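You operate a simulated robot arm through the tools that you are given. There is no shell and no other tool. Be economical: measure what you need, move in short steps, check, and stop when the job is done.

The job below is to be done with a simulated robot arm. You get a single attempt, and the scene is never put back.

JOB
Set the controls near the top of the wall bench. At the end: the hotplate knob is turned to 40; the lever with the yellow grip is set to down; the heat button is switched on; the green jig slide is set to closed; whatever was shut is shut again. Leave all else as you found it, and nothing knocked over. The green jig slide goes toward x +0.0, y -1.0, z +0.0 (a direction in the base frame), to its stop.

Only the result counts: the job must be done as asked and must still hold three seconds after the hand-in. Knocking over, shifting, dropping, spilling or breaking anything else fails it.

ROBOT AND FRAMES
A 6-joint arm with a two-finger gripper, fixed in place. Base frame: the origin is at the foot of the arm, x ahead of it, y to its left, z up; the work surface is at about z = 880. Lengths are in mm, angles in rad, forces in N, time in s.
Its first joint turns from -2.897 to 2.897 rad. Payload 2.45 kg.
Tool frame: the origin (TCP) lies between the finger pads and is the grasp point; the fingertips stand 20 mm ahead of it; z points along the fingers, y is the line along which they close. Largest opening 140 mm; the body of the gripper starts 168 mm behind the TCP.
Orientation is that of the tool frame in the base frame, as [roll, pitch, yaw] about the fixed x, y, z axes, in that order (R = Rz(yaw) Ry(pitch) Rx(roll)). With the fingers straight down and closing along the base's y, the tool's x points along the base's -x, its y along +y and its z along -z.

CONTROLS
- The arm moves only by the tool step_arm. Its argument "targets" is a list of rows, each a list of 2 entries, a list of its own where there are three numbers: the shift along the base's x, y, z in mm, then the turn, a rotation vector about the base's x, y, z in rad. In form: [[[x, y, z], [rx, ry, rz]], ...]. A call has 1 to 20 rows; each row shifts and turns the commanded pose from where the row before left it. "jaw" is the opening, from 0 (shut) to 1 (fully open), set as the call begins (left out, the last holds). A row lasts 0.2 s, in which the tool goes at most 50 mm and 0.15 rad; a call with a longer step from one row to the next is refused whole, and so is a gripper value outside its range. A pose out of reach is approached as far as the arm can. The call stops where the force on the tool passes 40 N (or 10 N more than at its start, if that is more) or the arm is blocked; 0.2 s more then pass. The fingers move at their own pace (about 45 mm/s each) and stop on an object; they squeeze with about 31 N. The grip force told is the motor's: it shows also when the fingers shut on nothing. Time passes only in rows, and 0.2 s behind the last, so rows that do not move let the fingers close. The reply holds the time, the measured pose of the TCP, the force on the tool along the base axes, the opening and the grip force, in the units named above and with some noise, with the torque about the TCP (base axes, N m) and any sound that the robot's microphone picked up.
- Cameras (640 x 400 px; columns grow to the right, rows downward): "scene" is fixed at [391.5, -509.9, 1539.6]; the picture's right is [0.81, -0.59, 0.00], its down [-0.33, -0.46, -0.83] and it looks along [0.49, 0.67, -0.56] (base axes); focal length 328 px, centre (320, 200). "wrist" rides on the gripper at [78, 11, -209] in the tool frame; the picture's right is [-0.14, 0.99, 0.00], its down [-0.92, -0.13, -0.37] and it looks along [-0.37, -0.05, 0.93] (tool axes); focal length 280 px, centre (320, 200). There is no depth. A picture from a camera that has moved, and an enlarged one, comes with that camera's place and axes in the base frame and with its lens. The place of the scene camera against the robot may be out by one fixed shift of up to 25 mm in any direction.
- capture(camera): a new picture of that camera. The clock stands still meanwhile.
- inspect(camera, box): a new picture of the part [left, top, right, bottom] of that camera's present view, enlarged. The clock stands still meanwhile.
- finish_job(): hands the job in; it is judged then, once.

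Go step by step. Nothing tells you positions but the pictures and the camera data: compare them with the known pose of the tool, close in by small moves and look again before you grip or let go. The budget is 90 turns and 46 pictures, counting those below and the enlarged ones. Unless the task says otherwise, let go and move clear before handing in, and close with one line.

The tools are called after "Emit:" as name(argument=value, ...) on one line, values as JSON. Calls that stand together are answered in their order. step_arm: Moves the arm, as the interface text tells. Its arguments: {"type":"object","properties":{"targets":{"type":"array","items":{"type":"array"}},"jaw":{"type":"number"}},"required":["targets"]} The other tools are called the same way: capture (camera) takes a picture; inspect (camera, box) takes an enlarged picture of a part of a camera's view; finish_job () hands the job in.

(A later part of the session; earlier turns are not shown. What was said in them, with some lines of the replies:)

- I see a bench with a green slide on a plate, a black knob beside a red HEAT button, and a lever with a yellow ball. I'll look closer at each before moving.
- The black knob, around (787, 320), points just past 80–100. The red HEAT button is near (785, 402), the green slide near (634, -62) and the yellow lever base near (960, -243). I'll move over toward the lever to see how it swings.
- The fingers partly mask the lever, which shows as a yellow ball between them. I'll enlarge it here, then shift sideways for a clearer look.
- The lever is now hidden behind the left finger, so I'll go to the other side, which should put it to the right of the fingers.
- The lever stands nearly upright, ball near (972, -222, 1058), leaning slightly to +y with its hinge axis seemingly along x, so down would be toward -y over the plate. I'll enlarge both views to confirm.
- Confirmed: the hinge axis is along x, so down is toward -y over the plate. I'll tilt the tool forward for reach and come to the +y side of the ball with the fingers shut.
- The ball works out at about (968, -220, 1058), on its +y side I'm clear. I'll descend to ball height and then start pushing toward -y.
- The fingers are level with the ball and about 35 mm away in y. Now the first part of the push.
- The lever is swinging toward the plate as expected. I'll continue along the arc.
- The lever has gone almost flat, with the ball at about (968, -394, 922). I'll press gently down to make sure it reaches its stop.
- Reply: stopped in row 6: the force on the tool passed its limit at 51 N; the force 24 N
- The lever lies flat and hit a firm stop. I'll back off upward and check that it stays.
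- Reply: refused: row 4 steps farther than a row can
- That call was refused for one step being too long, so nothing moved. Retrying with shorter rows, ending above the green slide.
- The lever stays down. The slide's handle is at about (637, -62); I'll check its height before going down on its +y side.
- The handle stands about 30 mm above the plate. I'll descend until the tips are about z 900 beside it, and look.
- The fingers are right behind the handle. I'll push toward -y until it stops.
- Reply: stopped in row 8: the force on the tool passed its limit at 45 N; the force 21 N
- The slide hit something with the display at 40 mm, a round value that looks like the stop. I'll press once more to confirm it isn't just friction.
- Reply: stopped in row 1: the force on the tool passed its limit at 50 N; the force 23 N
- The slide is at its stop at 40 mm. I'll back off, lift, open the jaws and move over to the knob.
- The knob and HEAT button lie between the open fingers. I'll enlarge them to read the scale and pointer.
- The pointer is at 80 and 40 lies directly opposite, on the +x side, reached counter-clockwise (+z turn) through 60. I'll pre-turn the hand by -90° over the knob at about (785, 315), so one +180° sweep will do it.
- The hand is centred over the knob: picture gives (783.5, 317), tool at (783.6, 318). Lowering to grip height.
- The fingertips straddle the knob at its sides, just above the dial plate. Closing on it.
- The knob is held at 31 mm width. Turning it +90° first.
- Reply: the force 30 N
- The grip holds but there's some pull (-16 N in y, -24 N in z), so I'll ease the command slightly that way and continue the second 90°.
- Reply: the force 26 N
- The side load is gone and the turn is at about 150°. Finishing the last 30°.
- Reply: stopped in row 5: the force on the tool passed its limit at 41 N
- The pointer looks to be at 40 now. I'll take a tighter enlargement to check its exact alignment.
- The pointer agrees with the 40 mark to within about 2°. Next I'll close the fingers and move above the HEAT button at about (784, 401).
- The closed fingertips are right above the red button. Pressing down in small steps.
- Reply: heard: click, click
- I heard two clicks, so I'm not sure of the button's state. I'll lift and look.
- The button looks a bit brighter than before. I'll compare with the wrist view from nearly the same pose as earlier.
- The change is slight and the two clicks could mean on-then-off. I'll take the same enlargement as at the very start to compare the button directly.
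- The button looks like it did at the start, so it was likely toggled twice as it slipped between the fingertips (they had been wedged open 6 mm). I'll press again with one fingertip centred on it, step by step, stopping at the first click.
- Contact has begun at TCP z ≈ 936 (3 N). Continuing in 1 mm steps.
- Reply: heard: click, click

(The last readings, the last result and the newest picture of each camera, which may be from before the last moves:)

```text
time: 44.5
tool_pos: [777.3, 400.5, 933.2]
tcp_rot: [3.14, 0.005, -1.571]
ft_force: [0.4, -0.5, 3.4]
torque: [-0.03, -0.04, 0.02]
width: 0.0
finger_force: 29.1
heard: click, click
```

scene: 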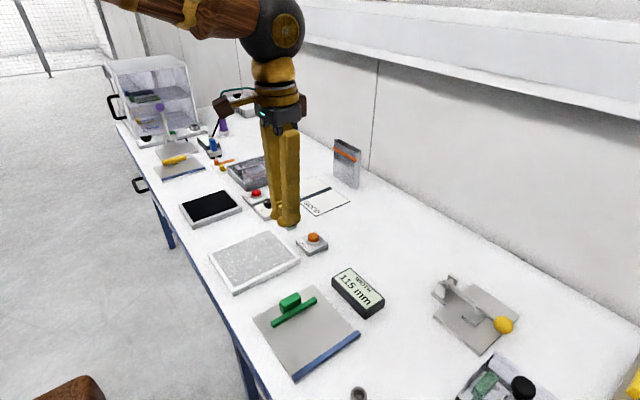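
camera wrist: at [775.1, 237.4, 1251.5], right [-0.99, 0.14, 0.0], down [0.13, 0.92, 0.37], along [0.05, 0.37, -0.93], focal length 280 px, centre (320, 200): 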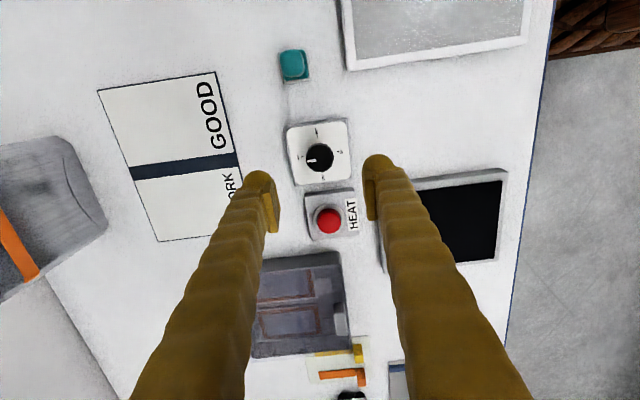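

Again a double click within one millimetre of travel, so a single press may simply give two clicks. I'll lift away and look again to compare brightness.

Emit:
step_arm(targets=[[[0, 0, 20], [0, 0, 0]], [[0, 0, 40], [0, 0, 0]], [[4, -42, 25], [0, 0, 0]], [[4, -42, 25], [0, 0, 0]], [[0, 0, 0], [0, 0, 0]]], jaw=0.5)

Emit:
inspect(camera="wrist", box=[270, 110, 370, 240])

```text
time: 45.8
tool_pos: [782.9, 312.6, 1043.8]
tcp_rot: [3.14, 0.005, -1.571]
ft_force: [-0.7, -0.4, -0.4]
torque: [0.03, 0.02, -0.02]
width: 70.1
finger_force: 0.1
```

```text
3.08 times, centred on (320, 175) of wrist
camera zoom: at [773.6, 234.8, 1253.9], right [-0.99, 0.14, 0.0], down [0.13, 0.92, 0.37], along [0.05, 0.37, -0.93], focal length 863 px, centre (320, 277)
```

zoom: 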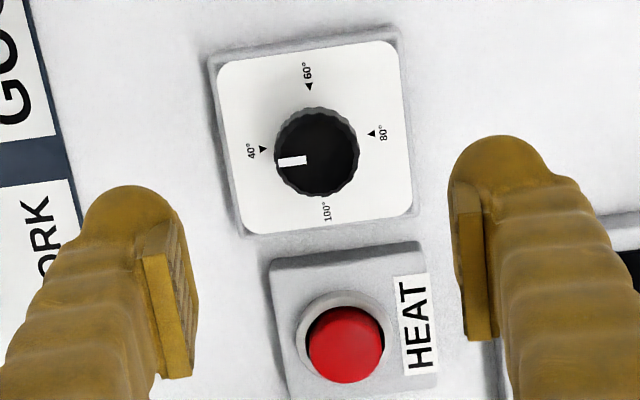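

No obvious difference yet, so I'll take one tight picture of the button in its present state, then test press again slowly while tracking clicks.

Emit:
inspect(camera="wrist", box=[300, 195, 360, 240])

Emit:
step_arm(targets=[[[-4, 43, 0], [0, 0, 0]], [[-2, 45, 0], [0, 0, 0]], [[0, 0, -30], [0, 0, 0]], [[0, 0, -30], [0, 0, 0]], [[0, 0, -25], [0, 0, 0]], [[0, 0, -14], [0, 0, 0]], [[0, 0, -5], [0, 0, 0]], [[0, 0, 0], [0, 0, 0]]], jaw=0)

```text
8.89 times, centred on (330, 218) of wrist
camera zoom: at [773.6, 234.8, 1253.9], right [-0.99, 0.14, 0.0], down [0.13, 0.92, 0.37], along [0.05, 0.37, -0.93], focal length 2492 px, centre (231, 44)
```

zoom: 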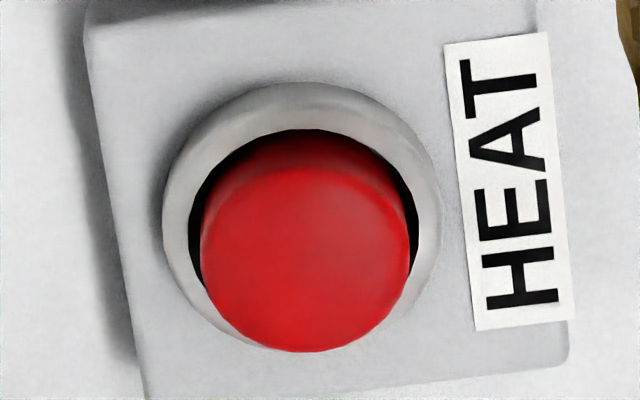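

```text
time: 47.5
tool_pos: [777.8, 403.8, 939.9]
tcp_rot: [3.139, 0.006, -1.571]
ft_force: [-0.7, -0.5, 0.6]
torque: [-0.01, 0.02, -0.02]
width: 0.3
finger_force: 29.3
```

The button stands proud with no lamp evident. Now one quick, clean press stroke instead of lingering at the trip point.

Emit:
step_arm(targets=[[[0, -2, -10], [0, 0, 0]]])

```text
time: 48.0
tool_pos: [779.3, 401.9, 932.0]
tcp_rot: [3.141, 0.004, -1.571]
ft_force: [-4.4, 7.8, 21.2]
torque: [0.15, 0.09, -0.03]
width: 6.0
finger_force: 29.4
heard: click, click
```

Again two clicks, now bottomed out at 21 N. I'll release slowly, listening for a click on the way up.

Emit:
step_arm(targets=[[[0, 0, 3], [0, 0, 0]], [[0, 0, 3], [0, 0, 0]], [[0, 0, 4], [0, 0, 0]]])

Emit:
step_arm(targets=[[[0, 0, 35], [0, 0, 0]], [[0, 0, 25], [0, 0, 0]], [[4, -43, 20], [0, 0, 0]], [[2, -43, 20], [0, 0, 0]], [[0, 0, 4], [0, 0, 0]]], jaw=0.5)

Emit:
inspect(camera="wrist", box=[300, 195, 360, 240])

```text
time: 48.8
tool_pos: [779.3, 403.3, 938.2]
tcp_rot: [3.142, 0.003, -1.571]
ft_force: [0.6, -0.2, 0.3]
torque: [0.01, 0.01, -0.02]
width: 0.1
finger_force: 29.5
```

```text
time: 50.0
tool_pos: [785.7, 318.6, 1043.6]
tcp_rot: [3.14, 0.004, -1.572]
ft_force: [-0.1, -0.5, 0.2]
torque: [-0.01, 0.02, 0.0]
width: 70.1
finger_force: 0.0
```

```text
8.89 times, centred on (330, 218) of wrist
camera zoom: at [776.2, 239.3, 1254.1], right [-0.99, 0.14, 0.0], down [0.13, 0.92, 0.37], along [0.05, 0.37, -0.93], focal length 2492 px, centre (231, 44)
```

zoom: 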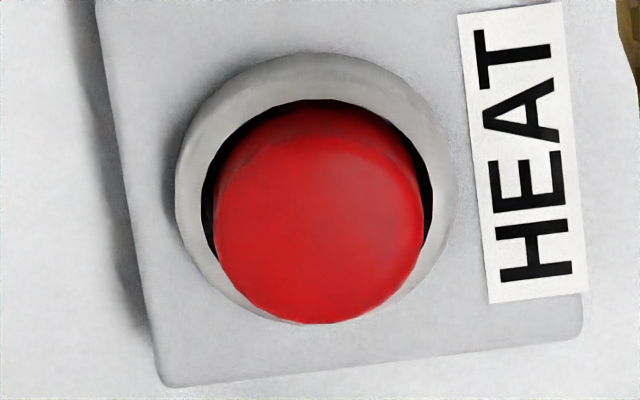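

The button's look doesn't change between presses, so I'll check the whole scene for any other sign such as an indicator, and for the other items' state.

Emit:
capture(camera="scene")

Emit:
inspect(camera="scene", box=[225, 175, 285, 220])

```text
5 pictures are left
```

scene: 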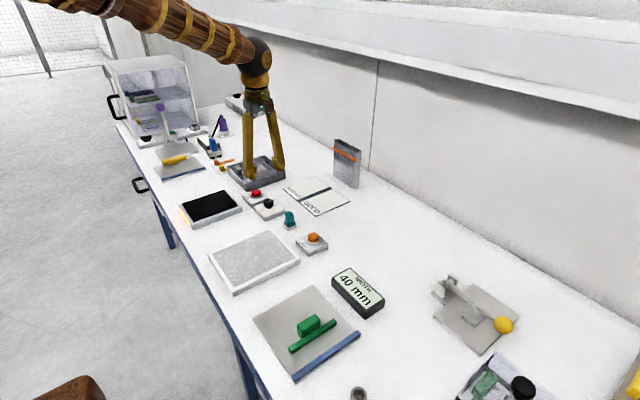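

```text
8.89 times, centred on (255, 198) of scene
camera zoom: at [391.5, -509.9, 1539.6], right [0.81, -0.59, 0.0], down [-0.33, -0.46, -0.83], along [0.49, 0.67, -0.56], focal length 2915 px, centre (898, 222)
```

zoom: 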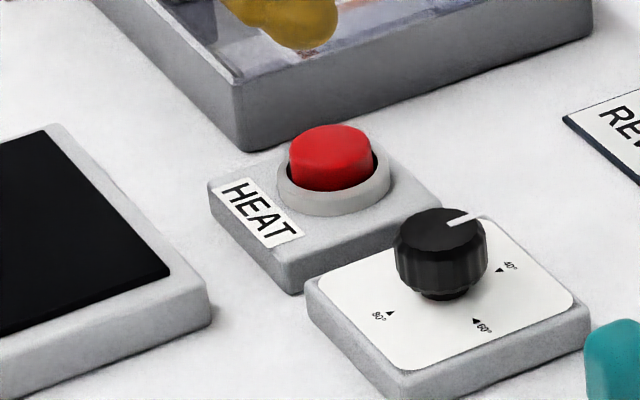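

There's an orange glint on the left edge of the black hotplate that I hadn't seen before. Enlarging it.

Emit:
inspect(camera="scene", box=[165, 180, 250, 235])

```text
7.27 times, centred on (208, 208) of scene
camera zoom: at [391.5, -509.9, 1539.6], right [0.81, -0.59, 0.0], down [-0.33, -0.46, -0.83], along [0.49, 0.67, -0.56], focal length 2385 px, centre (1138, 146)
```

zoom: 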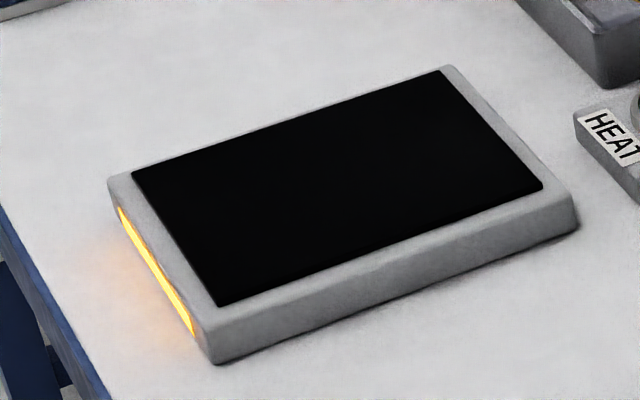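

The hotplate's edge lamp is lit, and it was dark at the start, so heat is on. The knob is at 40, the slide is at its stop and the lever is down. I'll lift well clear and hand in.

Emit:
step_arm(targets=[[[0, 0, 45], [0, 0, 0]], [[0, 0, 45], [0, 0, 0]], [[0, 0, 0], [0, 0, 0]]])

Emit:
capture(camera="scene")

```text
time: 50.8
tool_pos: [783.5, 320.5, 1132.9]
tcp_rot: [3.139, 0.007, -1.571]
ft_force: [-0.6, -0.1, -0.2]
torque: [0.03, 0.02, 0.01]
width: 69.9
finger_force: 0.1
```

```text
2 pictures are left
```

scene: 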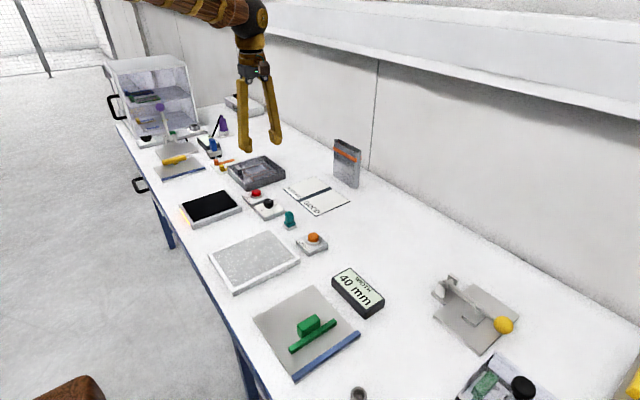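

The arm is clear, every setting is in place and nothing else has moved. Handing in.

Emit:
finish_job()

```text
The job is handed in.
```

The job is handed in: the hotplate knob is at 40, the yellow-grip lever is down, the green jig slide is closed to its stop (display reads 40 mm), and heat is on. I pressed the heat button three times because its state didn't show on the button itself; the hotplate's edge lamp was lit at the end. I opened nothing, so there was nothing to shut again.
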